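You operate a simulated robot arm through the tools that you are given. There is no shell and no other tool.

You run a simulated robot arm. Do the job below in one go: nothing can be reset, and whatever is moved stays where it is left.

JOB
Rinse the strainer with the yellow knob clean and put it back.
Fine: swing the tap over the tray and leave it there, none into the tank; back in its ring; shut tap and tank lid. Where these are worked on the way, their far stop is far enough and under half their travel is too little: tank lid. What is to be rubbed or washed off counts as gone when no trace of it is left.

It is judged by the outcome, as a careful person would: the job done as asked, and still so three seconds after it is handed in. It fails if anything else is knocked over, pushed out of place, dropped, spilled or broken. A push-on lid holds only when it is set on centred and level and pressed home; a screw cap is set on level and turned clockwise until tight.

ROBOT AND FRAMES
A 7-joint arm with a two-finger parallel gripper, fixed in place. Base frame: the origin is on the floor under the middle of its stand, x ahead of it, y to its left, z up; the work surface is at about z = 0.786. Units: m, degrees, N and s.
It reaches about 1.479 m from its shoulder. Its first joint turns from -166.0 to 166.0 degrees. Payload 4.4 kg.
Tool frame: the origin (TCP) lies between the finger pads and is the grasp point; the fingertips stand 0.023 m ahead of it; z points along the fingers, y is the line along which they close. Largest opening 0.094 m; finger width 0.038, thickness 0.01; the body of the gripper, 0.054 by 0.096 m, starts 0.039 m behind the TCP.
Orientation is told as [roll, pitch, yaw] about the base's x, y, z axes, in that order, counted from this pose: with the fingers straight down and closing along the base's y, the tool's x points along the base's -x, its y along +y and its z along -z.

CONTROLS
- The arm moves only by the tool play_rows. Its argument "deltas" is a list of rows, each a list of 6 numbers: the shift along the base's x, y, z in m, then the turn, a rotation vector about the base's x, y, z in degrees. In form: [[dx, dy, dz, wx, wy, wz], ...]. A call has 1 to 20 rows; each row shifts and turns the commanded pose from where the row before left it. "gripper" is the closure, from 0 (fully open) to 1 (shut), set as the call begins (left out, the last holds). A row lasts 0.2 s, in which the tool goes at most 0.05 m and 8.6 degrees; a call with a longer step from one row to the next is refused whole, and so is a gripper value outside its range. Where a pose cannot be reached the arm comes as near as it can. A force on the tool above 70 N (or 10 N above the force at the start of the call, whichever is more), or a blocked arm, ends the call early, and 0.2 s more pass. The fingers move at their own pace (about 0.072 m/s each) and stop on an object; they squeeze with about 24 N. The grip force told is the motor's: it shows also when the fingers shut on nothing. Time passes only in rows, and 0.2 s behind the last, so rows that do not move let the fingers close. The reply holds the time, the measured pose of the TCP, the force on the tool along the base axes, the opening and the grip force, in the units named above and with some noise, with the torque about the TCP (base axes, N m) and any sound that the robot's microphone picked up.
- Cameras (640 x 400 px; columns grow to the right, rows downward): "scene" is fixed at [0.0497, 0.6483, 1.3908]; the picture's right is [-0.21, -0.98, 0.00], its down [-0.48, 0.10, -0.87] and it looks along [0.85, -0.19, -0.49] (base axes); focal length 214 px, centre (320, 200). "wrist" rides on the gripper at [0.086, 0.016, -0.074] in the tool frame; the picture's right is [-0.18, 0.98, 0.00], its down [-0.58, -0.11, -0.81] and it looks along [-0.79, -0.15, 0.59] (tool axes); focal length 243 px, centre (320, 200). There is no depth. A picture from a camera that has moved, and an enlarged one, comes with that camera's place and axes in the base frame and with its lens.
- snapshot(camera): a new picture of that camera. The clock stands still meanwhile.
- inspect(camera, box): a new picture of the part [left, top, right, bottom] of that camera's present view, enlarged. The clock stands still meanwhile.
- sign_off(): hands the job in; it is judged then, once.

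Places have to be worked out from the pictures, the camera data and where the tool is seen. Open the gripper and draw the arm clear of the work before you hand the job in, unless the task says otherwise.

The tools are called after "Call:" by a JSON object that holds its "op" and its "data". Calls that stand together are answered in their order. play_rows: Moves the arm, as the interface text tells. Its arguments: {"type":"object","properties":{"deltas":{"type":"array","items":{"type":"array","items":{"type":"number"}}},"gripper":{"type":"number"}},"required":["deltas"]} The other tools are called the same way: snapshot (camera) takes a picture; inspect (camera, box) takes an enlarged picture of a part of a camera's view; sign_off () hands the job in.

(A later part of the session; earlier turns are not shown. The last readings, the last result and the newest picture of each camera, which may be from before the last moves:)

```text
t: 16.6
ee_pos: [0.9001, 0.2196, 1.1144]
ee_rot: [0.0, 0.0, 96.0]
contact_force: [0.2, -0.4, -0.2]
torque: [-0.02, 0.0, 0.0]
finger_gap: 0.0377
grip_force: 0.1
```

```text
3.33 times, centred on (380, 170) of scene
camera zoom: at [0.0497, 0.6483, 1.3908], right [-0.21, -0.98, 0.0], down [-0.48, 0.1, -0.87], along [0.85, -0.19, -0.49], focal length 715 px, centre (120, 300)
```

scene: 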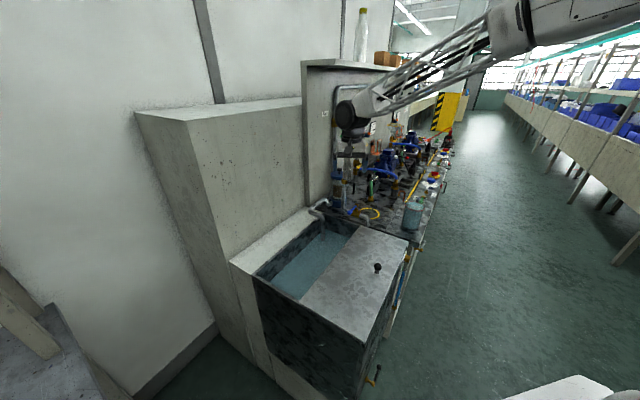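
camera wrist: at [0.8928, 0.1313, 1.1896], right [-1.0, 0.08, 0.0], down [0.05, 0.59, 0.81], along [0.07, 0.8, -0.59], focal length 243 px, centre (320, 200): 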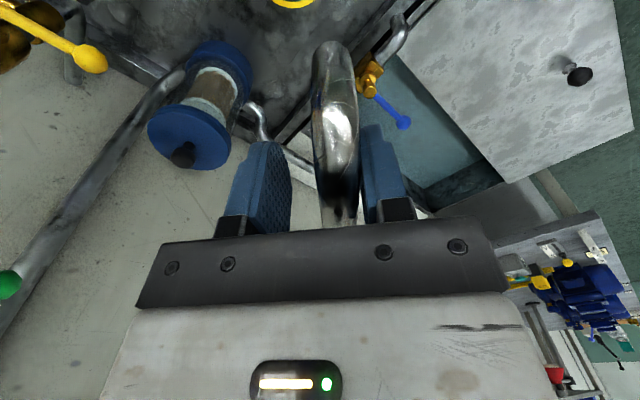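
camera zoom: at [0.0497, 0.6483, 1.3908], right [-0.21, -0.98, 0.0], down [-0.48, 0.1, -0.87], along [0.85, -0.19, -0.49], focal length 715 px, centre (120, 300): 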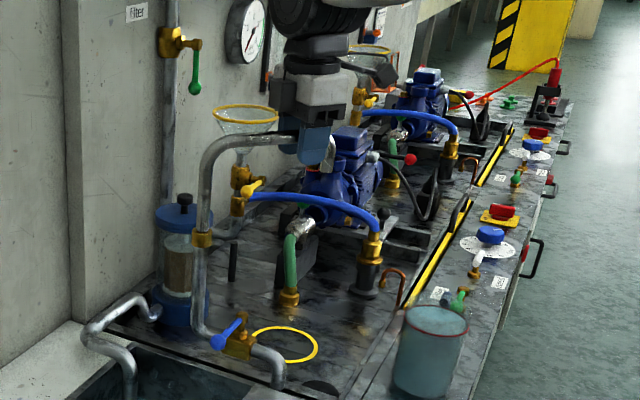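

The spout now hangs over the tray near the yellow ring. I open, lift off, and move over to the lid's knob (about 0.527, 0.340, 0.829) with the fingers set to close along the bench direction.

Call:
{"op": "play_rows", "data": {"deltas": [[0, 0, 0, 0, 0, 0], [0, 0, 0, 0, 0, 0], [0, 0, 0.03, 0, 0, 0], [0, 0, 0.04, 0, 0, 0], [0, 0, 0.04, 0, 0, 0], [0, 0, 0.03, 0, 0, 0], [-0.037, 0.012, 0.0, 0, 0, -5.1], [-0.037, 0.012, 0.0, 0, 0, -5.1], [-0.037, 0.012, -0.01, 0, 0, -5.1], [-0.037, 0.012, -0.02, 0, 0, -5.1], [-0.037, 0.012, -0.03, 0, 0, -5.1], [-0.037, 0.012, -0.03, 0, 0, -5.1], [-0.037, 0.012, -0.03, 0, 0, -5.1], [-0.037, 0.012, -0.03, 0, 0, -5.1], [-0.037, 0.012, -0.03, 0, 0, -5.1], [-0.037, 0.012, -0.03, 0, 0, -5.1]], "gripper": 0}}

Call:
{"op": "snapshot", "data": {"camera": "wrist"}}

Call:
{"op": "snapshot", "data": {"camera": "scene"}}

```text
t: 20.0
ee_pos: [0.5275, 0.3368, 1.0467]
ee_rot: [0.0, 0.0, 44.7]
contact_force: [-0.5, -0.9, -0.5]
torque: [0.0, 0.01, -0.02]
finger_gap: 0.0942
grip_force: 0.0
```

```text
taken
camera wrist: at [0.4545, 0.2863, 1.1222], right [-0.56, 0.83, 0.0], down [0.49, 0.33, 0.81], along [0.67, 0.45, -0.59], focal length 243 px, centre (320, 200)
```

wrist: 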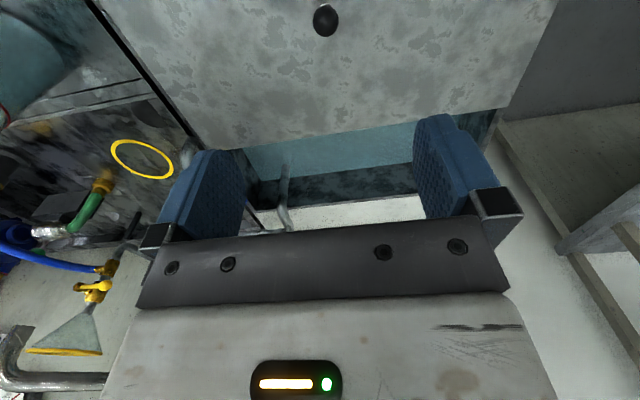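

```text
taken
```

scene: 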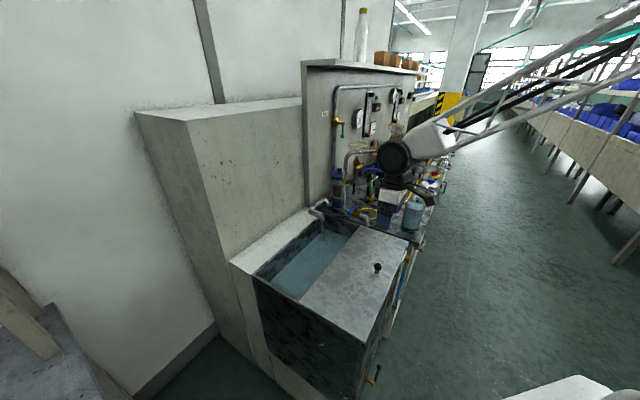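

Knob confirmed at about (0.527, 0.341). I descend to just above it and look.

Call:
{"op": "play_rows", "data": {"deltas": [[0, 0.002, -0.03, 0, 0, 0], [0, 0.002, -0.03, 0, 0, 0], [0, 0, -0.03, 0, 0, 0], [0, 0, -0.03, 0, 0, 0], [0, 0, -0.03, 0, 0, 0], [0, 0, -0.025, 0, 0, 0]]}}

Call:
{"op": "snapshot", "data": {"camera": "wrist"}}

Call:
{"op": "inspect", "data": {"camera": "scene", "box": [330, 190, 450, 290]}}

```text
t: 21.4
ee_pos: [0.53, 0.3435, 0.8729]
ee_rot: [0.0, 0.0, 45.0]
contact_force: [0.3, 0.3, -0.3]
torque: [0.0, 0.01, 0.01]
finger_gap: 0.094
grip_force: 0.0
```

```text
taken
camera wrist: at [0.4575, 0.2938, 0.9475], right [-0.56, 0.83, 0.0], down [0.49, 0.33, 0.81], along [0.67, 0.45, -0.59], focal length 243 px, centre (320, 200)
```

wrist: 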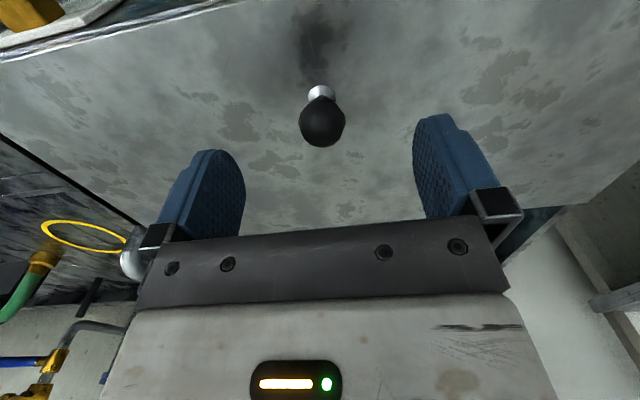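

```text
4.00 times, centred on (390, 240) of scene
camera zoom: at [0.0497, 0.6483, 1.3908], right [-0.21, -0.98, 0.0], down [-0.48, 0.1, -0.87], along [0.85, -0.19, -0.49], focal length 858 px, centre (40, 40)
```

zoom: 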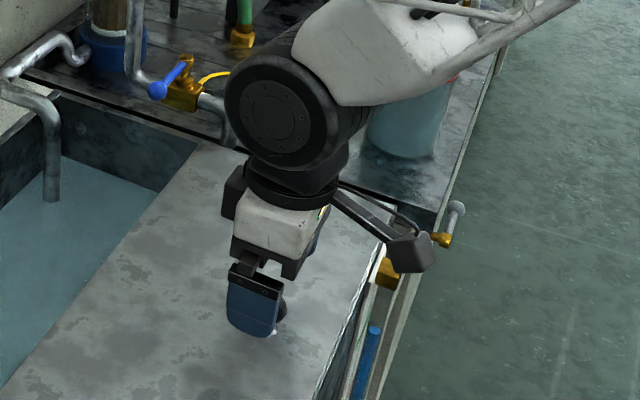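

The knob is centred between the fingers (ball centre z≈0.833). I go down to it and close on it.

Call:
{"op": "play_rows", "data": {"deltas": [[-0.0015, -0.0015, -0.013, 0, 0, 0], [-0.0015, -0.0015, -0.013, 0, 0, 0], [0, 0, -0.011, 0, 0, 0], [0, 0, 0, 0, 0, 0]]}}

Call:
{"op": "play_rows", "data": {"deltas": [[0, 0, 0, 0, 0, 0], [0, 0, 0, 0, 0, 0], [0, 0, 0, 0, 0, 0], [0, 0, 0, 0, 0, 0], [0, 0, 0, 0, 0, 0]], "gripper": 1}}

Call:
{"op": "snapshot", "data": {"camera": "wrist"}}

```text
t: 22.4
ee_pos: [0.5281, 0.3416, 0.8348]
ee_rot: [0.0, 0.1, 44.9]
contact_force: [0.3, -0.7, -0.1]
torque: [0.01, -0.01, -0.02]
finger_gap: 0.0939
grip_force: 0.2
```

```text
t: 23.6
ee_pos: [0.5263, 0.3419, 0.8353]
ee_rot: [0.0, 0.0, 44.9]
contact_force: [-36.4, 40.0, 3.5]
torque: [0.27, 0.04, 0.07]
finger_gap: 0.0265
grip_force: 44.8
```

```text
taken
camera wrist: at [0.4535, 0.292, 0.9098], right [-0.56, 0.83, 0.0], down [0.49, 0.33, 0.81], along [0.67, 0.45, -0.59], focal length 243 px, centre (320, 200)
```

wrist: 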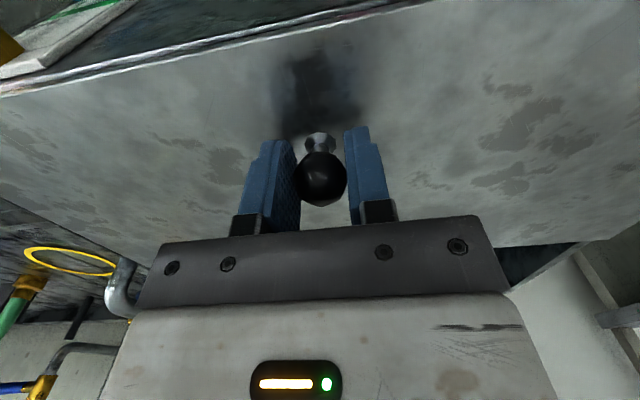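

Gripped, but a sideways force shows the gripper is a little off-centre; I shift slightly along −u to relieve it.

Call:
{"op": "play_rows", "data": {"deltas": [[-0.001, 0.001, 0, 0, 0, 0], [0, 0, 0, 0, 0, 0]]}}

```text
t: 24.2
ee_pos: [0.5262, 0.3415, 0.8348]
ee_rot: [0.1, -0.1, 44.8]
contact_force: [-19.2, 17.2, 22.4]
torque: [-0.33, 0.57, -0.01]
finger_gap: 0.0264
grip_force: 44.9
```

Call:
{"op": "play_rows", "data": {"deltas": [[-0.0008, 0.0008, 0, 0, 0, 0], [0, 0, 0, 0, 0, 0]]}}

```text
t: 24.8
ee_pos: [0.526, 0.3427, 0.8358]
ee_rot: [0.1, -0.1, 44.8]
contact_force: [37.0, -24.7, 18.0]
torque: [-0.36, -0.05, -0.07]
finger_gap: 0.0267
grip_force: 45.3
```

Balanced to within a fraction of a mm. Now I test lifting slightly to see whether the lid is hinged.

Call:
{"op": "play_rows", "data": {"deltas": [[-0.0002, 0.0, 0.002, 0, 0, 0], [0.0, 0.0, 0.002, 0, 0, 0], [0, 0, 0.002, 0, 0, 0], [0, 0, 0, 0, 0, 0]]}}

Call:
{"op": "snapshot", "data": {"camera": "wrist"}}

```text
t: 25.5
ee_pos: [0.5241, 0.3413, 0.8377]
ee_rot: [0.0, 0.2, 44.8]
contact_force: [15.1, -5.7, -8.5]
torque: [0.33, -0.65, 0.0]
finger_gap: 0.0268
grip_force: 45.3
stopped in row 3: the force on the tool passed its limit at 87 N (the readings are from after the stop); the commanded pose is now the measured one
```

```text
taken
camera wrist: at [0.4524, 0.2913, 0.9117], right [-0.56, 0.83, 0.0], down [0.49, 0.33, 0.8], along [0.67, 0.45, -0.59], focal length 243 px, centre (320, 200)
```

wrist: 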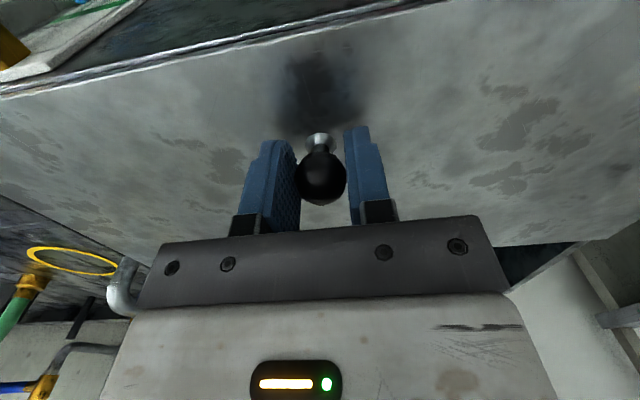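

The force rose past the limit after 2 mm. I check in the scene whether the lid moved at all, then test sliding.

Call:
{"op": "inspect", "data": {"camera": "scene", "box": [340, 210, 420, 270]}}

Call:
{"op": "inspect", "data": {"camera": "scene", "box": [270, 270, 390, 350]}}

Call:
{"op": "inspect", "data": {"camera": "wrist", "box": [220, 100, 420, 240]}}

```text
6.67 times, centred on (380, 240) of scene
camera zoom: at [0.0497, 0.6483, 1.3908], right [-0.21, -0.98, 0.0], down [-0.48, 0.1, -0.87], along [0.85, -0.19, -0.49], focal length 1430 px, centre (-80, -67)
```

zoom: 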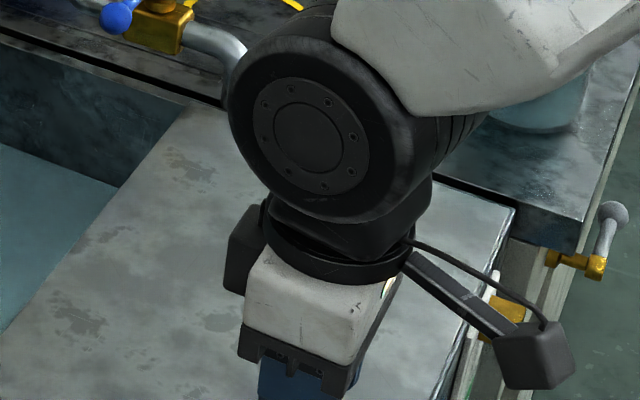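

```text
5.00 times, centred on (330, 310) of scene
camera zoom: at [0.0497, 0.6483, 1.3908], right [-0.21, -0.98, 0.0], down [-0.48, 0.1, -0.87], along [0.85, -0.19, -0.49], focal length 1072 px, centre (270, -350)
```

zoom: 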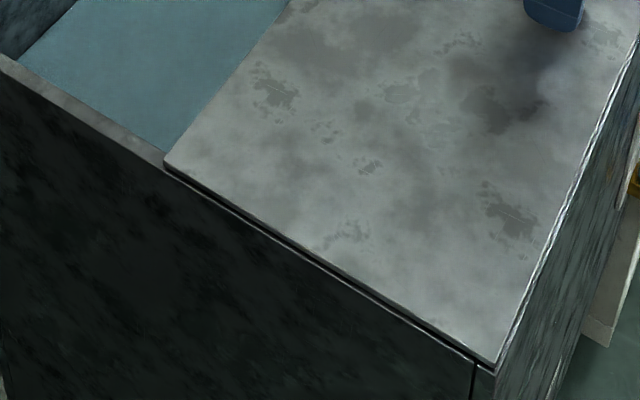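

```text
2.86 times, centred on (320, 170) of wrist
camera zoom: at [0.4524, 0.2913, 0.9117], right [-0.56, 0.83, 0.0], down [0.49, 0.33, 0.8], along [0.67, 0.45, -0.59], focal length 693 px, centre (320, 286)
```

zoom: 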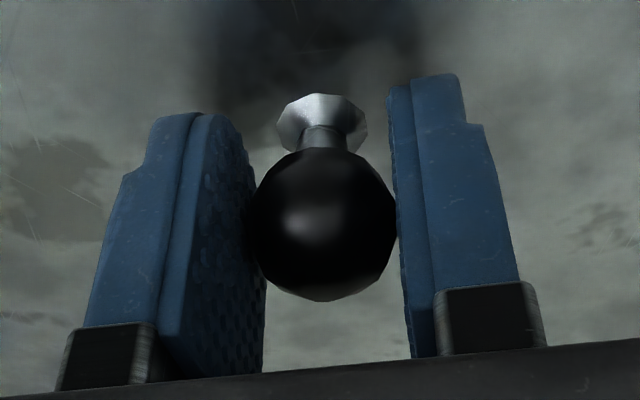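

The lid did not lift. I test sliding: first toward the wall (+n) by a few millimetres.

Call:
{"op": "play_rows", "data": {"deltas": [[0, 0, -0.001, 0, 0, 0], [0.0012, 0.0012, 0, 0, 0, 0], [0.0012, 0.0012, 0, 0, 0, 0], [0.0012, 0.0012, 0, 0, 0, 0], [0.0012, 0.0012, 0, 0, 0, 0]]}}

```text
t: 26.7
ee_pos: [0.53, 0.3452, 0.8357]
ee_rot: [0.0, 0.1, 44.7]
contact_force: [27.3, -29.8, 11.2]
torque: [-0.17, -0.14, -0.23]
finger_gap: 0.027
grip_force: 44.7
```

It moved freely toward the wall with almost no resistance along n. I push on another 2 cm and check with a picture.

Call:
{"op": "play_rows", "data": {"deltas": [[0.0003, -0.0003, 0, 0, 0, 0], [0.003, 0.003, 0, 0, 0, 0], [0.003, 0.003, 0, 0, 0, 0], [0.003, 0.003, 0, 0, 0, 0], [0.003, 0.003, 0, 0, 0, 0]]}}

Call:
{"op": "snapshot", "data": {"camera": "wrist"}}

Call:
{"op": "inspect", "data": {"camera": "scene", "box": [270, 190, 430, 350]}}

```text
t: 27.9
ee_pos: [0.5426, 0.3575, 0.8354]
ee_rot: [0.0, 0.2, 44.8]
contact_force: [22.9, -24.6, 23.9]
torque: [-0.06, -0.29, -0.08]
finger_gap: 0.0266
grip_force: 45.5
```

```text
taken
camera wrist: at [0.4691, 0.308, 0.9104], right [-0.56, 0.83, 0.0], down [0.49, 0.33, 0.8], along [0.67, 0.45, -0.59], focal length 243 px, centre (320, 200)
```

wrist: 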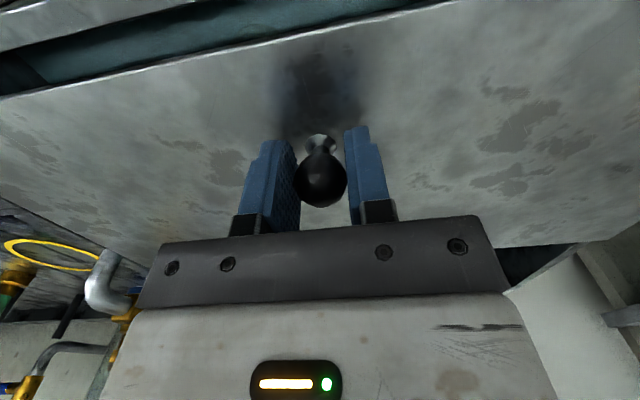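

```text
2.50 times, centred on (350, 270) of scene
camera zoom: at [0.0497, 0.6483, 1.3908], right [-0.21, -0.98, 0.0], down [-0.48, 0.1, -0.87], along [0.85, -0.19, -0.49], focal length 536 px, centre (245, 25)
```

zoom: 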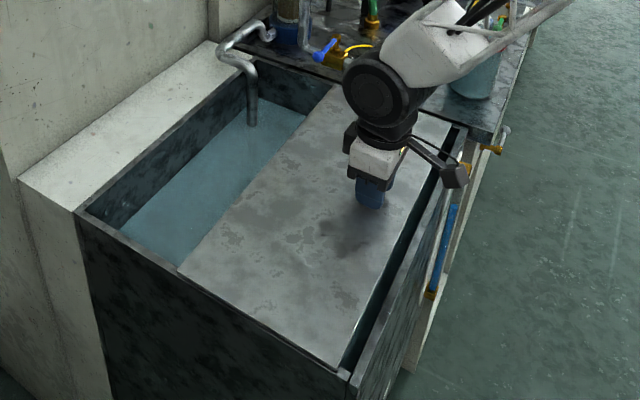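

The lid slides toward the wall and the front of the tank opens. I keep pushing gradually toward its far stop.

Call:
{"op": "play_rows", "data": {"deltas": [[0.0003, -0.0003, 0, 0, 0, 0], [0.005, 0.005, 0, 0, 0, 0], [0.005, 0.005, 0, 0, 0, 0], [0.005, 0.005, 0, 0, 0, 0], [0.005, 0.005, 0, 0, 0, 0], [0.005, 0.005, 0, 0, 0, 0], [0.005, 0.005, 0, 0, 0, 0], [0.005, 0.005, 0, 0, 0, 0], [0.005, 0.005, 0, 0, 0, 0]]}}

Call:
{"op": "snapshot", "data": {"camera": "wrist"}}

Call:
{"op": "inspect", "data": {"camera": "scene", "box": [270, 190, 430, 350]}}

```text
t: 29.9
ee_pos: [0.5819, 0.3987, 0.8355]
ee_rot: [-0.1, 0.3, 44.7]
contact_force: [4.3, -6.5, -16.7]
torque: [-0.86, 0.86, -0.06]
finger_gap: 0.0266
grip_force: 44.8
```

```text
taken
camera wrist: at [0.5089, 0.3477, 0.9106], right [-0.56, 0.83, 0.0], down [0.49, 0.34, 0.8], along [0.66, 0.45, -0.6], focal length 243 px, centre (320, 200)
```

wrist: 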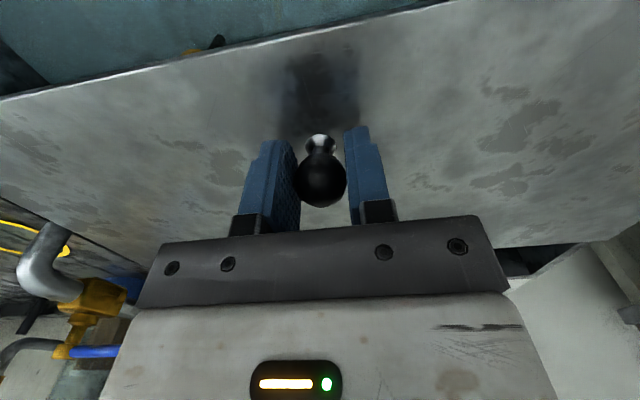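

```text
2.50 times, centred on (350, 270) of scene
camera zoom: at [0.0497, 0.6483, 1.3908], right [-0.21, -0.98, 0.0], down [-0.48, 0.1, -0.87], along [0.85, -0.19, -0.49], focal length 536 px, centre (245, 25)
```

zoom: 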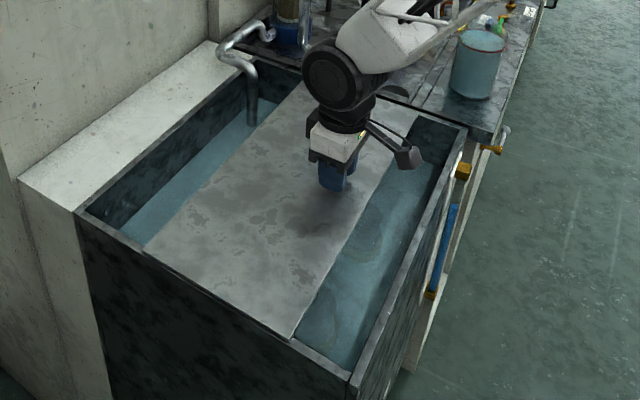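

Something shows in the water under the lid edge. I continue toward the far stop.

Call:
{"op": "play_rows", "data": {"deltas": [[0.005, 0.005, 0, 0, 0, 0], [0.005, 0.005, 0, 0, 0, 0], [0.005, 0.005, 0, 0, 0, 0], [0.005, 0.005, 0, 0, 0, 0], [0.005, 0.005, 0, 0, 0, 0], [0.005, 0.005, 0, 0, 0, 0], [0.004, 0.004, 0, 0, 0, 0]]}}

Call:
{"op": "snapshot", "data": {"camera": "wrist"}}

Call:
{"op": "inspect", "data": {"camera": "scene", "box": [270, 190, 430, 350]}}

```text
t: 31.5
ee_pos: [0.6158, 0.4304, 0.8358]
ee_rot: [0.1, 0.2, 44.9]
contact_force: [-32.5, 31.0, -14.4]
torque: [-0.62, 0.79, 0.06]
finger_gap: 0.0263
grip_force: 44.9
```

```text
taken
camera wrist: at [0.5432, 0.3818, 0.9106], right [-0.56, 0.83, 0.0], down [0.49, 0.33, 0.8], along [0.66, 0.45, -0.59], focal length 243 px, centre (320, 200)
```

wrist: 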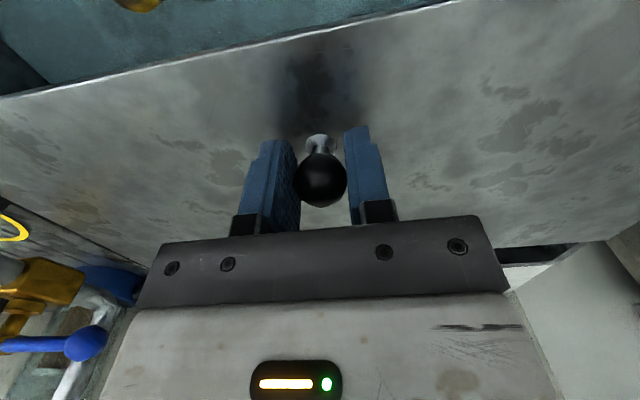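

```text
2.50 times, centred on (350, 270) of scene
camera zoom: at [0.0497, 0.6483, 1.3908], right [-0.21, -0.98, 0.0], down [-0.48, 0.1, -0.87], along [0.85, -0.19, -0.49], focal length 536 px, centre (245, 25)
```

zoom: 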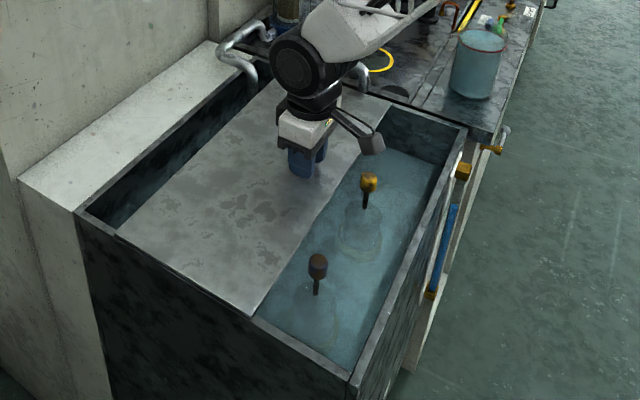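

Two strainers appear in the water: one with a yellow knob, one with a brown knob. I keep going gently to the far stop.

Call:
{"op": "play_rows", "data": {"deltas": [[-0.0003, 0.0003, 0, 0, 0, 0], [0.003, 0.003, 0, 0, 0, 0], [0.003, 0.003, 0, 0, 0, 0], [0.003, 0.003, 0, 0, 0, 0], [0.003, 0.003, 0, 0, 0, 0], [0.003, 0.003, 0, 0, 0, 0], [0.003, 0.003, 0, 0, 0, 0], [0.003, 0.003, 0, 0, 0, 0], [0.003, 0.003, 0, 0, 0, 0]]}}

Call:
{"op": "inspect", "data": {"camera": "scene", "box": [270, 190, 430, 350]}}

```text
t: 33.5
ee_pos: [0.6408, 0.4568, 0.8349]
ee_rot: [-0.1, 0.2, 44.8]
contact_force: [1.3, -2.1, -10.3]
torque: [0.83, -0.92, 0.03]
finger_gap: 0.0266
grip_force: 45.2
```

```text
2.50 times, centred on (350, 270) of scene
camera zoom: at [0.0497, 0.6483, 1.3908], right [-0.21, -0.98, 0.0], down [-0.48, 0.1, -0.87], along [0.85, -0.19, -0.49], focal length 536 px, centre (245, 25)
```

zoom: 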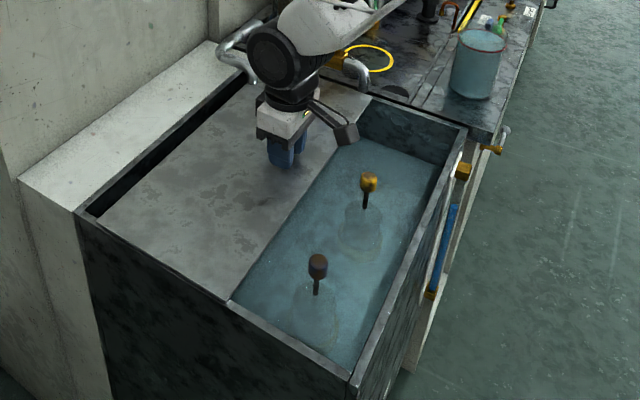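

Still free; I continue with small steps until a stop is felt.

Call:
{"op": "play_rows", "data": {"deltas": [[0.002, 0.002, 0, 0, 0, 0], [0.002, 0.002, 0, 0, 0, 0], [0.002, 0.002, 0, 0, 0, 0], [0.002, 0.002, 0, 0, 0, 0], [0.002, 0.002, 0, 0, 0, 0], [0.002, 0.002, 0, 0, 0, 0], [0.002, 0.002, 0, 0, 0, 0], [0.002, 0.002, 0, 0, 0, 0]]}}

Call:
{"op": "inspect", "data": {"camera": "scene", "box": [270, 190, 430, 350]}}

Call:
{"op": "snapshot", "data": {"camera": "wrist"}}

```text
t: 35.3
ee_pos: [0.6571, 0.473, 0.835]
ee_rot: [0.0, 0.2, 44.8]
contact_force: [9.3, -11.2, -12.4]
torque: [0.84, -0.89, -0.06]
finger_gap: 0.0267
grip_force: 44.7
```

```text
2.50 times, centred on (350, 270) of scene
camera zoom: at [0.0497, 0.6483, 1.3908], right [-0.21, -0.98, 0.0], down [-0.48, 0.1, -0.87], along [0.85, -0.19, -0.49], focal length 536 px, centre (245, 25)
```

zoom: 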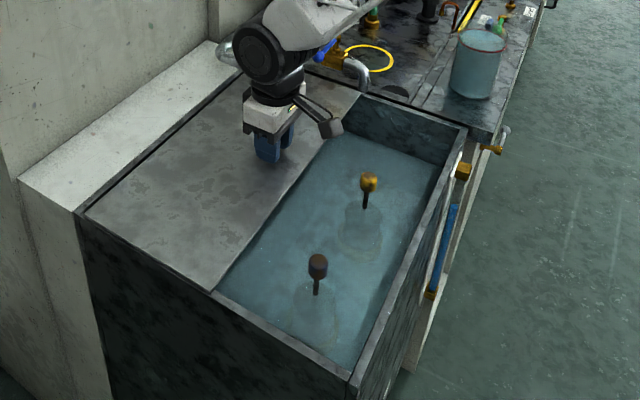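

```text
taken
camera wrist: at [0.5838, 0.4227, 0.9107], right [-0.56, 0.83, 0.0], down [0.49, 0.33, 0.8], along [0.67, 0.45, -0.59], focal length 243 px, centre (320, 200)
```

wrist: 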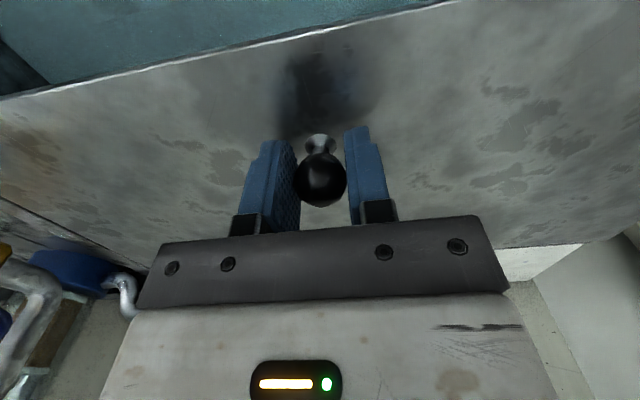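

Nearly at the back rim; a few more small steps to the far stop.

Call:
{"op": "play_rows", "data": {"deltas": [[0.002, 0.002, 0, 0, 0, 0], [0.002, 0.002, 0, 0, 0, 0], [0.002, 0.002, 0, 0, 0, 0], [0.0015, 0.0015, 0, 0, 0, 0], [0.0015, 0.0015, 0, 0, 0, 0], [0.0015, 0.0015, 0, 0, 0, 0], [0.0015, 0.0015, 0, 0, 0, 0]]}}

Call:
{"op": "inspect", "data": {"camera": "scene", "box": [270, 190, 430, 350]}}

```text
t: 36.9
ee_pos: [0.6682, 0.4827, 0.8361]
ee_rot: [0.1, 0.2, 44.8]
contact_force: [-10.3, -29.1, 1.4]
torque: [-0.24, 0.09, 0.08]
finger_gap: 0.0266
grip_force: 45.2
```

```text
2.50 times, centred on (350, 270) of scene
camera zoom: at [0.0497, 0.6483, 1.3908], right [-0.21, -0.98, 0.0], down [-0.48, 0.1, -0.87], along [0.85, -0.19, -0.49], focal length 536 px, centre (245, 25)
```

zoom: 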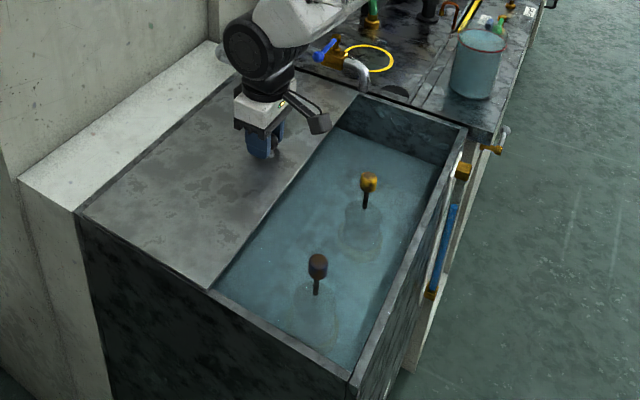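

The stop is felt (about 28 N against the push, 0.20 m travel). I release the knob, rise, and move back to view the strainers.

Call:
{"op": "play_rows", "data": {"deltas": [[-0.0005, -0.0005, 0, 0, 0, 0], [0, 0, 0, 0, 0, 0], [0, 0, 0, 0, 0, 0], [0, 0, 0, 0, 0, 0]], "gripper": 0}}

Call:
{"op": "play_rows", "data": {"deltas": [[0, 0, 0.03, 0, 0, 0], [0, 0, 0.04, 0, 0, 0], [0, 0, 0.04, 0, 0, 0], [0, 0, 0.04, 0, 0, 0], [-0.03, -0.03, 0.02, 0, 0, 0], [-0.03, -0.03, 0.02, 0, 0, 0], [-0.03, -0.03, 0.02, 0, 0, 0], [-0.03, -0.03, 0.02, 0, 0, 0], [-0.03, -0.03, 0.0, 0, 0, 0], [-0.03, -0.03, 0.0, 0, 0, 0]]}}

Call:
{"op": "snapshot", "data": {"camera": "wrist"}}

Call:
{"op": "snapshot", "data": {"camera": "scene"}}

```text
t: 37.9
ee_pos: [0.668, 0.4833, 0.8352]
ee_rot: [0.0, 0.2, 44.7]
contact_force: [-0.3, 0.5, -1.0]
torque: [-0.01, -0.01, -0.02]
finger_gap: 0.0939
grip_force: 0.1
```

```text
t: 40.1
ee_pos: [0.4848, 0.3044, 1.0617]
ee_rot: [0.0, 0.2, 44.9]
contact_force: [0.2, 1.8, 0.3]
torque: [0.02, -0.03, 0.05]
finger_gap: 0.0939
grip_force: 0.0
```

```text
taken
camera wrist: at [0.4112, 0.2553, 1.1365], right [-0.56, 0.83, 0.0], down [0.49, 0.34, 0.8], along [0.66, 0.45, -0.59], focal length 243 px, centre (320, 200)
```

wrist: 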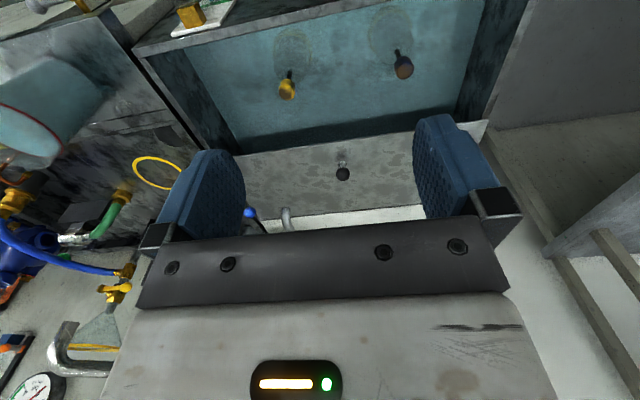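

```text
taken
```

scene: 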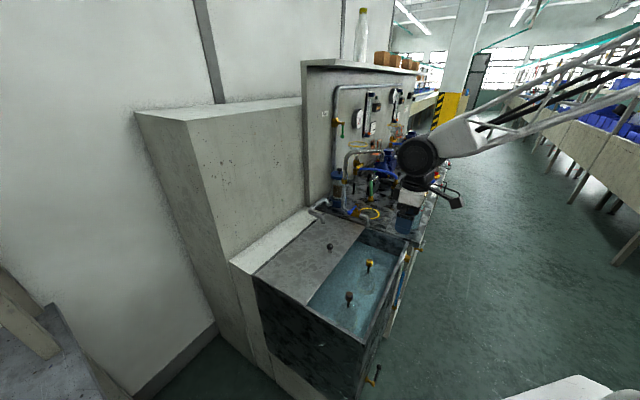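

Now I zoom in on both strainers.

Call:
{"op": "inspect", "data": {"camera": "wrist", "box": [230, 10, 350, 110]}}

Call:
{"op": "inspect", "data": {"camera": "wrist", "box": [340, 0, 460, 100]}}

Call:
{"op": "inspect", "data": {"camera": "scene", "box": [330, 250, 390, 300]}}

Call:
{"op": "inspect", "data": {"camera": "scene", "box": [310, 270, 370, 320]}}

```text
4.00 times, centred on (290, 60) of wrist
camera zoom: at [0.4112, 0.2553, 1.1365], right [-0.56, 0.83, 0.0], down [0.49, 0.34, 0.8], along [0.66, 0.45, -0.59], focal length 970 px, centre (440, 760)
```

zoom: 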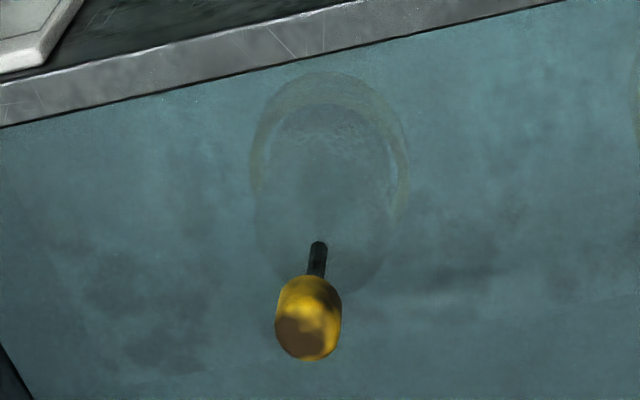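

```text
4.00 times, centred on (400, 50) of wrist
camera zoom: at [0.4112, 0.2553, 1.1365], right [-0.56, 0.83, 0.0], down [0.49, 0.34, 0.8], along [0.66, 0.45, -0.59], focal length 970 px, centre (0, 800)
```

zoom: 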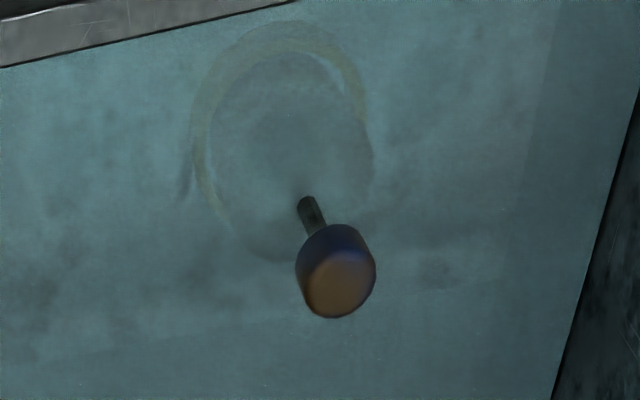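

```text
8.00 times, centred on (360, 275) of scene
camera zoom: at [0.0497, 0.6483, 1.3908], right [-0.21, -0.98, 0.0], down [-0.48, 0.1, -0.87], along [0.85, -0.19, -0.49], focal length 1716 px, centre (0, -400)
```

zoom: 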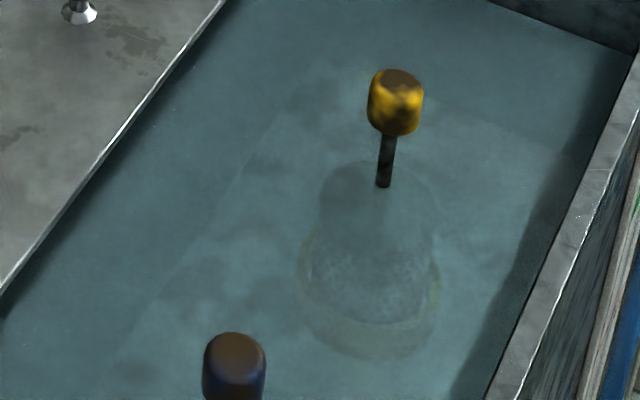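

```text
8.00 times, centred on (340, 295) of scene
camera zoom: at [0.0497, 0.6483, 1.3908], right [-0.21, -0.98, 0.0], down [-0.48, 0.1, -0.87], along [0.85, -0.19, -0.49], focal length 1716 px, centre (160, -560)
```

zoom: 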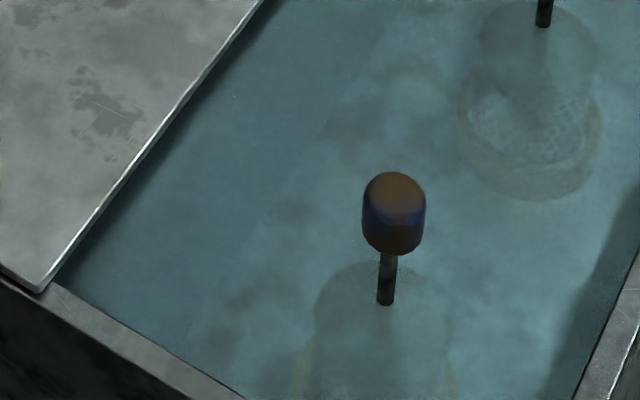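

The yellow-knob strainer stands in the tank at about (0.605, 0.324), knob z≈0.77; the other one (blue knob) stays. Before fetching it I'll open the tap: valve lever ball about (0.782, 0.355, 0.895), pivot about (0.834, 0.302), lever across the pipe = shut. I move over there to look at it closely.

Call:
{"op": "play_rows", "data": {"deltas": [[0.022, 0.004, 0, 0, 0, -7.5], [0.022, 0.004, 0, 0, 0, -7.5], [0.022, 0.004, 0, 0, 0, -7.5], [0.022, 0.004, 0, 0, 0, -7.5], [0.022, 0.004, 0, 0, 0, -7.5], [0.022, 0.004, 0, 0, 0, -7.5], [0.022, 0.004, 0, 0, 0, -7.5], [0.022, 0.004, 0, 0, 0, -7.5], [0.022, 0.004, 0, 0, 0, -7.5], [0.022, 0.004, 0, 0, 0, -7.5], [0.022, 0.004, 0, 0, 0, -7.5], [0.022, 0.004, 0, 0, 0, -7.5]]}}

Call:
{"op": "snapshot", "data": {"camera": "wrist"}}

Call:
{"op": "inspect", "data": {"camera": "scene", "box": [310, 150, 430, 250]}}

```text
t: 42.7
ee_pos: [0.7507, 0.3511, 1.0654]
ee_rot: [0.1, 0.2, -45.2]
contact_force: [0.6, -0.7, -0.3]
torque: [-0.01, 0.02, 0.02]
finger_gap: 0.0942
grip_force: 0.1
```

```text
taken
camera wrist: at [0.702, 0.423, 1.1409], right [0.83, 0.56, 0.0], down [0.33, -0.49, 0.8], along [0.45, -0.67, -0.59], focal length 243 px, centre (320, 200)
```

wrist: 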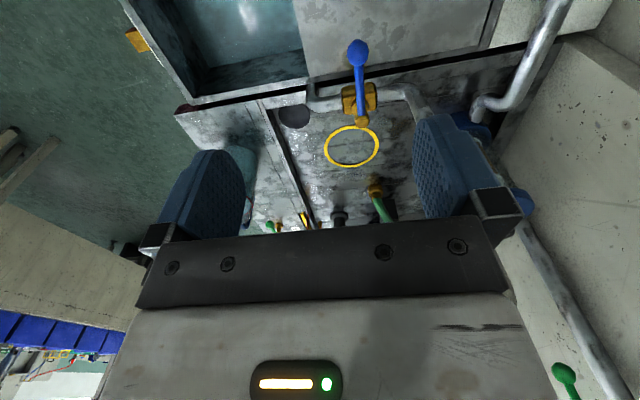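

```text
4.00 times, centred on (370, 200) of scene
camera zoom: at [0.0497, 0.6483, 1.3908], right [-0.21, -0.98, 0.0], down [-0.48, 0.1, -0.87], along [0.85, -0.19, -0.49], focal length 858 px, centre (120, 200)
```

zoom: 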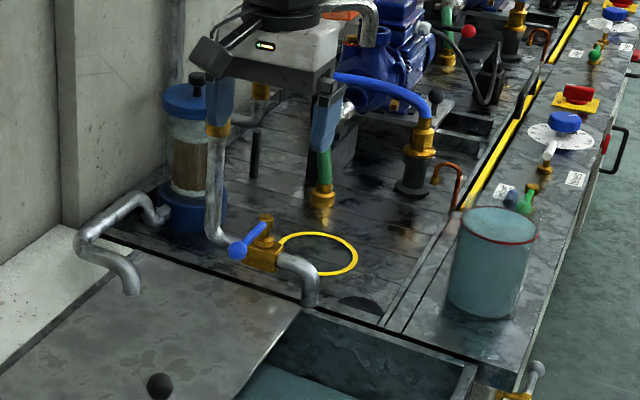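

Call:
{"op": "inspect", "data": {"camera": "wrist", "box": [290, 20, 450, 140]}}

Call:
{"op": "inspect", "data": {"camera": "scene", "box": [355, 190, 405, 240]}}

```text
3.33 times, centred on (370, 80) of wrist
camera zoom: at [0.702, 0.423, 1.1409], right [0.83, 0.56, 0.0], down [0.33, -0.49, 0.8], along [0.45, -0.67, -0.59], focal length 809 px, centre (153, 600)
```

zoom: 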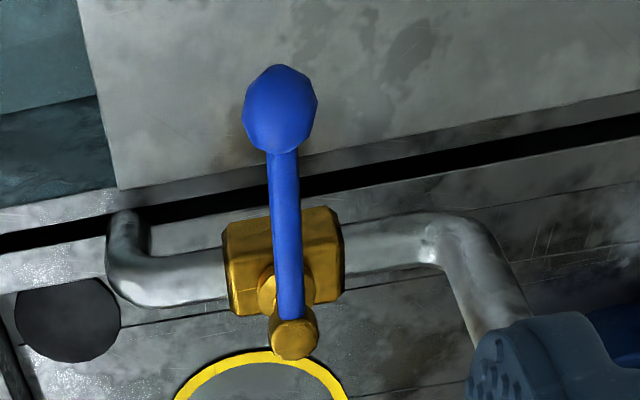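

```text
8.00 times, centred on (380, 215) of scene
camera zoom: at [0.0497, 0.6483, 1.3908], right [-0.21, -0.98, 0.0], down [-0.48, 0.1, -0.87], along [0.85, -0.19, -0.49], focal length 1716 px, centre (-160, 80)
```

zoom: 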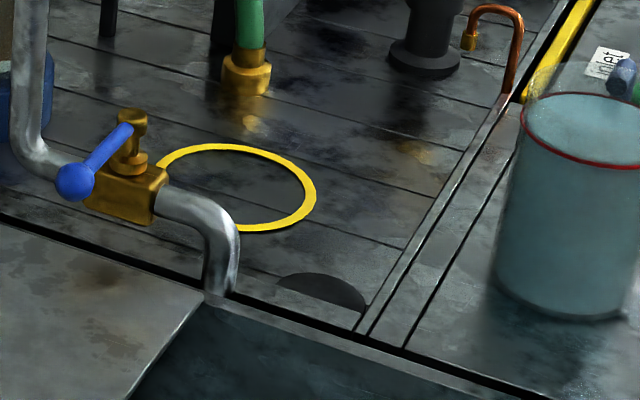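

The lever lies across the pipe (shut), ball at about (0.788, 0.358, 0.895), pivot (0.838, 0.304); the pipe's top is ~0.865. I hover above the ball with fingers open on either side.

Call:
{"op": "play_rows", "data": {"deltas": [[0.0095, 0.0018, 0, 0, 0, -0.5], [0.0095, 0.0018, 0, 0, 0, -0.5], [0.0095, 0.0018, 0, 0, 0, -0.5], [0.0095, 0.0018, 0, 0, 0, -0.5], [0, 0, -0.03, 0, 0, 0], [0, 0, -0.035, 0, 0, 0], [0, 0, -0.035, 0, 0, 0]]}}

Call:
{"op": "snapshot", "data": {"camera": "wrist"}}

Call:
{"op": "inspect", "data": {"camera": "scene", "box": [310, 150, 430, 250]}}

```text
t: 44.3
ee_pos: [0.7889, 0.3614, 0.9677]
ee_rot: [0.1, 0.2, -47.2]
contact_force: [0.2, -0.8, -0.1]
torque: [0.0, 0.02, -0.01]
finger_gap: 0.0938
grip_force: 0.2
```

```text
taken
camera wrist: at [0.7424, 0.4344, 1.0432], right [0.85, 0.53, 0.0], down [0.32, -0.5, 0.8], along [0.43, -0.68, -0.59], focal length 243 px, centre (320, 200)
```

wrist: 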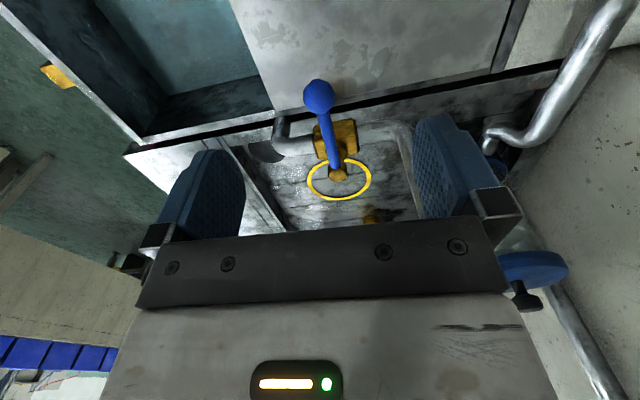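

```text
4.00 times, centred on (370, 200) of scene
camera zoom: at [0.0497, 0.6483, 1.3908], right [-0.21, -0.98, 0.0], down [-0.48, 0.1, -0.87], along [0.85, -0.19, -0.49], focal length 858 px, centre (120, 200)
```

zoom: 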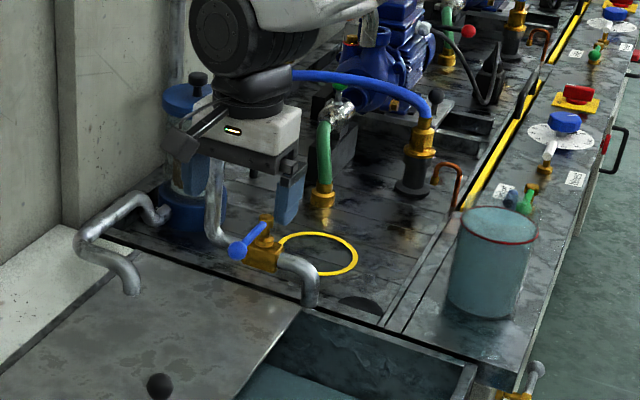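

The ball is centred. I descend around it, close loosely and start turning the lever CCW (toward −n), watching the force.

Call:
{"op": "play_rows", "data": {"deltas": [[0, 0, -0.025, 0, 0, 0], [0, 0, -0.025, 0, 0, 0], [0, 0, -0.015, 0, 0, 0]]}}

Call:
{"op": "play_rows", "data": {"deltas": [[0, 0, 0, 0, 0, 0], [0, 0, 0, 0, 0, 0], [0, 0, 0, 0, 0, 0], [-0.0071, -0.0069, 0, 0, 0, 7.5], [-0.0061, -0.0077, 0, 0, 0, 7.5], [-0.0051, -0.0085, 0, 0, 0, 7.5]], "gripper": 0.55}}

Call:
{"op": "inspect", "data": {"camera": "wrist", "box": [200, 60, 440, 240]}}

Call:
{"op": "inspect", "data": {"camera": "scene", "box": [330, 170, 410, 240]}}

```text
t: 45.1
ee_pos: [0.7902, 0.3587, 0.8977]
ee_rot: [0.0, 0.2, -47.2]
contact_force: [1.2, -0.6, 0.2]
torque: [0.0, -0.02, 0.03]
finger_gap: 0.0939
grip_force: 0.0
```

```text
t: 46.5
ee_pos: [0.7715, 0.3368, 0.9003]
ee_rot: [0.1, 0.3, -24.6]
contact_force: [0.0, 0.5, -0.7]
torque: [0.01, -0.04, 0.01]
finger_gap: 0.0422
grip_force: 0.4
```

```text
2.22 times, centred on (320, 150) of wrist
camera zoom: at [0.6993, 0.3862, 0.9766], right [0.58, 0.82, 0.0], down [0.49, -0.34, 0.8], along [0.66, -0.46, -0.59], focal length 539 px, centre (320, 311)
```

zoom: 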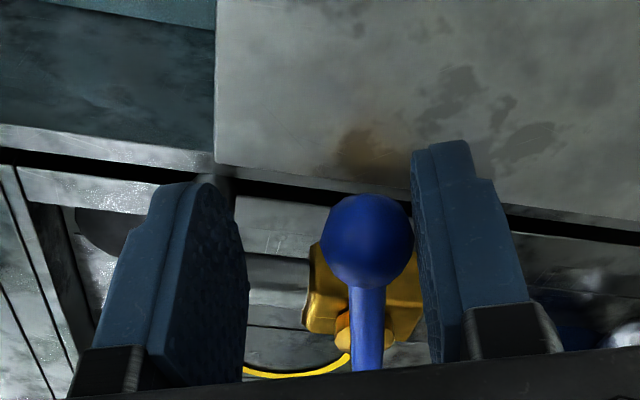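

```text
5.71 times, centred on (370, 205) of scene
camera zoom: at [0.0497, 0.6483, 1.3908], right [-0.21, -0.98, 0.0], down [-0.48, 0.1, -0.87], along [0.85, -0.19, -0.49], focal length 1226 px, centre (34, 171)
```

zoom: 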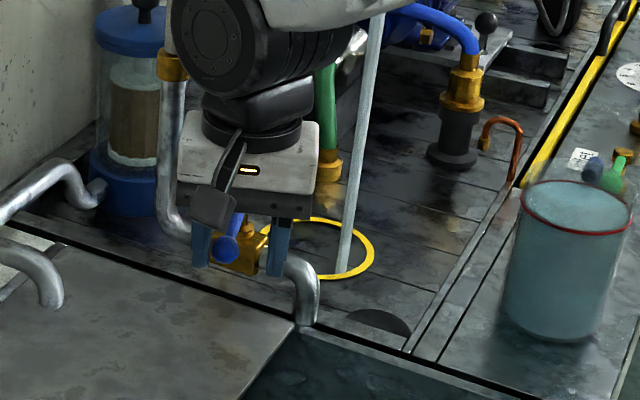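

Water is already flowing onto the tray inside the yellow ring. I turn the lever further to open the tap well.

Call:
{"op": "play_rows", "data": {"deltas": [[-0.0039, -0.0091, 0, 0, 0, 7.5], [-0.0026, -0.0095, 0, 0, 0, 7.5], [-0.0015, -0.0098, 0, 0, 0, 7.5], [-0.0001, -0.0099, 0, 0, 0, 7.5], [0.0012, -0.0098, 0, 0, 0, 7.5], [0.0024, -0.0095, 0, 0, 0, 7.5], [0.0037, -0.0092, 0, 0, 0, 7.5]]}}

Call:
{"op": "inspect", "data": {"camera": "scene", "box": [330, 150, 430, 240]}}

Call:
{"op": "snapshot", "data": {"camera": "wrist"}}

```text
t: 48.1
ee_pos: [0.7711, 0.2687, 0.9011]
ee_rot: [-0.1, 0.2, 27.9]
contact_force: [-0.8, 0.9, 0.0]
torque: [0.01, 0.02, 0.0]
finger_gap: 0.0426
grip_force: 0.3
```

```text
4.44 times, centred on (380, 195) of scene
camera zoom: at [0.0497, 0.6483, 1.3908], right [-0.21, -0.98, 0.0], down [-0.48, 0.1, -0.87], along [0.85, -0.19, -0.49], focal length 953 px, centre (53, 222)
```

zoom: 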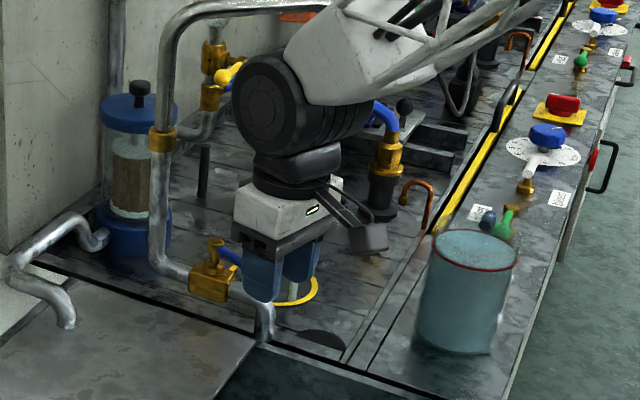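

```text
taken
camera wrist: at [0.6868, 0.2422, 0.9768], right [-0.3, 0.95, 0.0], down [0.57, 0.18, 0.8], along [0.77, 0.24, -0.59], focal length 243 px, centre (320, 200)
```

wrist: 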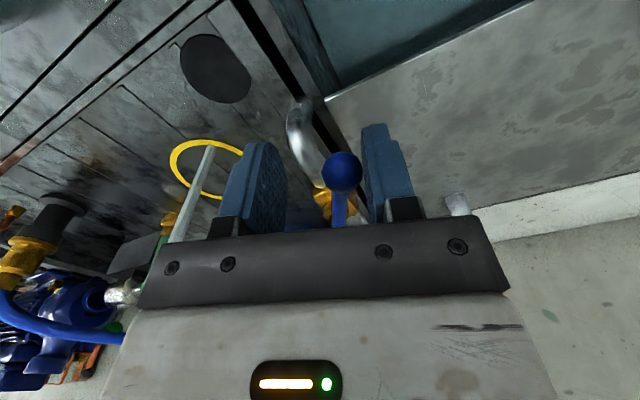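

The stream is steady in the ring. I finish the quarter turn.

Call:
{"op": "play_rows", "data": {"deltas": [[0.0048, -0.0086, 0, 0, 0, 7.5], [0.0059, -0.0079, 0, 0, 0, 7.5], [0.0035, -0.0036, 0, 0, 0, 3.5]]}}

Call:
{"op": "snapshot", "data": {"camera": "wrist"}}

Call:
{"op": "inspect", "data": {"camera": "scene", "box": [330, 150, 430, 240]}}

```text
t: 48.9
ee_pos: [0.787, 0.249, 0.9014]
ee_rot: [0.1, 0.2, 46.4]
contact_force: [-0.3, -0.2, -0.6]
torque: [0.0, -0.01, 0.01]
finger_gap: 0.0425
grip_force: 0.0
```

```text
taken
camera wrist: at [0.7146, 0.1972, 0.9766], right [-0.58, 0.81, 0.0], down [0.48, 0.35, 0.8], along [0.65, 0.47, -0.59], focal length 243 px, centre (320, 200)
```

wrist: 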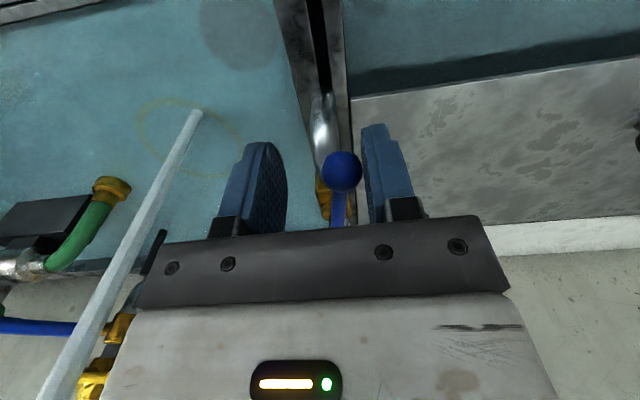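

```text
4.44 times, centred on (380, 195) of scene
camera zoom: at [0.0497, 0.6483, 1.3908], right [-0.21, -0.98, 0.0], down [-0.48, 0.1, -0.87], along [0.85, -0.19, -0.49], focal length 953 px, centre (53, 222)
```

zoom: 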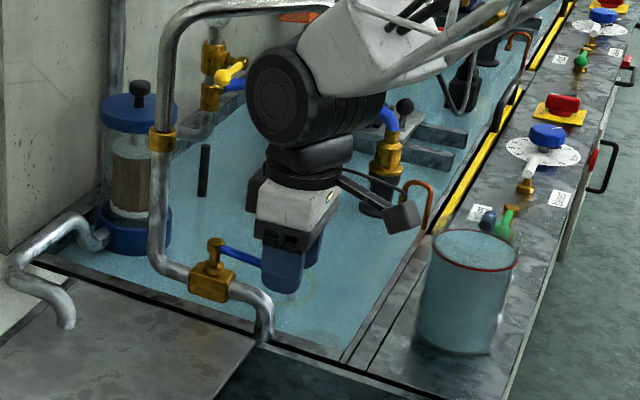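

The tray is quickly filling with a sheet of water, so I shut the tap again right away while I check how the tray drains.

Call:
{"op": "play_rows", "data": {"deltas": [[-0.0035, 0.0036, 0, 0, 0, -3.5], [-0.0059, 0.0079, 0, 0, 0, -7.5], [-0.0048, 0.0086, 0, 0, 0, -7.5], [-0.0037, 0.0092, 0, 0, 0, -7.5], [-0.0024, 0.0095, 0, 0, 0, -7.5], [-0.0012, 0.0098, 0, 0, 0, -7.5], [0.0001, 0.0099, 0, 0, 0, -7.5], [0.0015, 0.0098, 0, 0, 0, -7.5], [0.0026, 0.0095, 0, 0, 0, -7.5], [0.0039, 0.0091, 0, 0, 0, -7.5], [0.0051, 0.0085, 0, 0, 0, -7.5], [0.0061, 0.0077, 0, 0, 0, -7.5], [0.0071, 0.0069, 0, 0, 0, -7.5], [0.0079, 0.0059, 0, 0, 0, -7.5]]}}

Call:
{"op": "snapshot", "data": {"camera": "wrist"}}

Call:
{"op": "inspect", "data": {"camera": "scene", "box": [330, 150, 430, 240]}}

Call:
{"op": "snapshot", "data": {"camera": "scene"}}

```text
t: 51.9
ee_pos: [0.7968, 0.3647, 0.8997]
ee_rot: [0.1, 0.2, -54.8]
contact_force: [-0.1, -0.1, 0.8]
torque: [0.01, 0.01, -0.02]
finger_gap: 0.0424
grip_force: 0.3
```

```text
taken
camera wrist: at [0.7606, 0.4437, 0.9758], right [0.91, 0.42, 0.0], down [0.25, -0.54, 0.8], along [0.33, -0.73, -0.59], focal length 243 px, centre (320, 200)
```

wrist: 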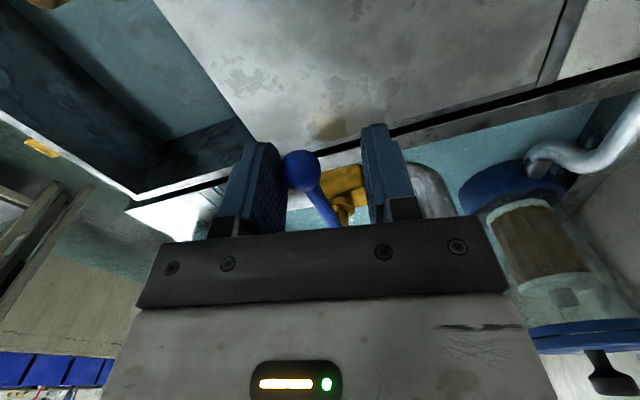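

```text
4.44 times, centred on (380, 195) of scene
camera zoom: at [0.0497, 0.6483, 1.3908], right [-0.21, -0.98, 0.0], down [-0.48, 0.1, -0.87], along [0.85, -0.19, -0.49], focal length 953 px, centre (53, 222)
```

zoom: 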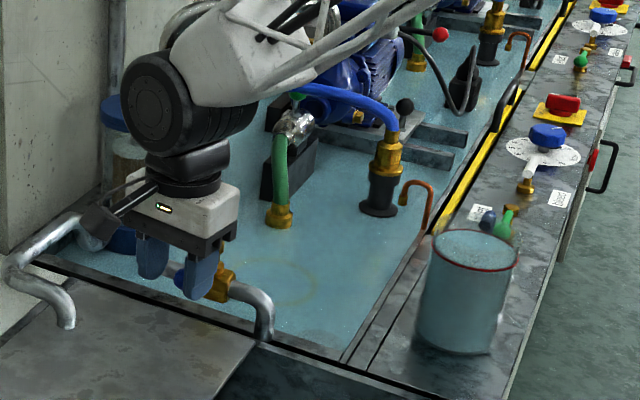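

```text
taken
```

scene: 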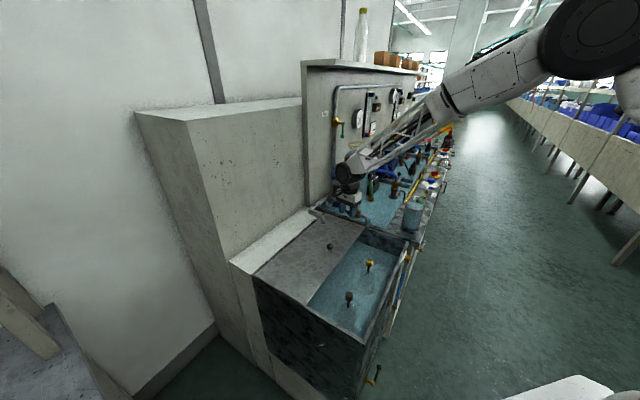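

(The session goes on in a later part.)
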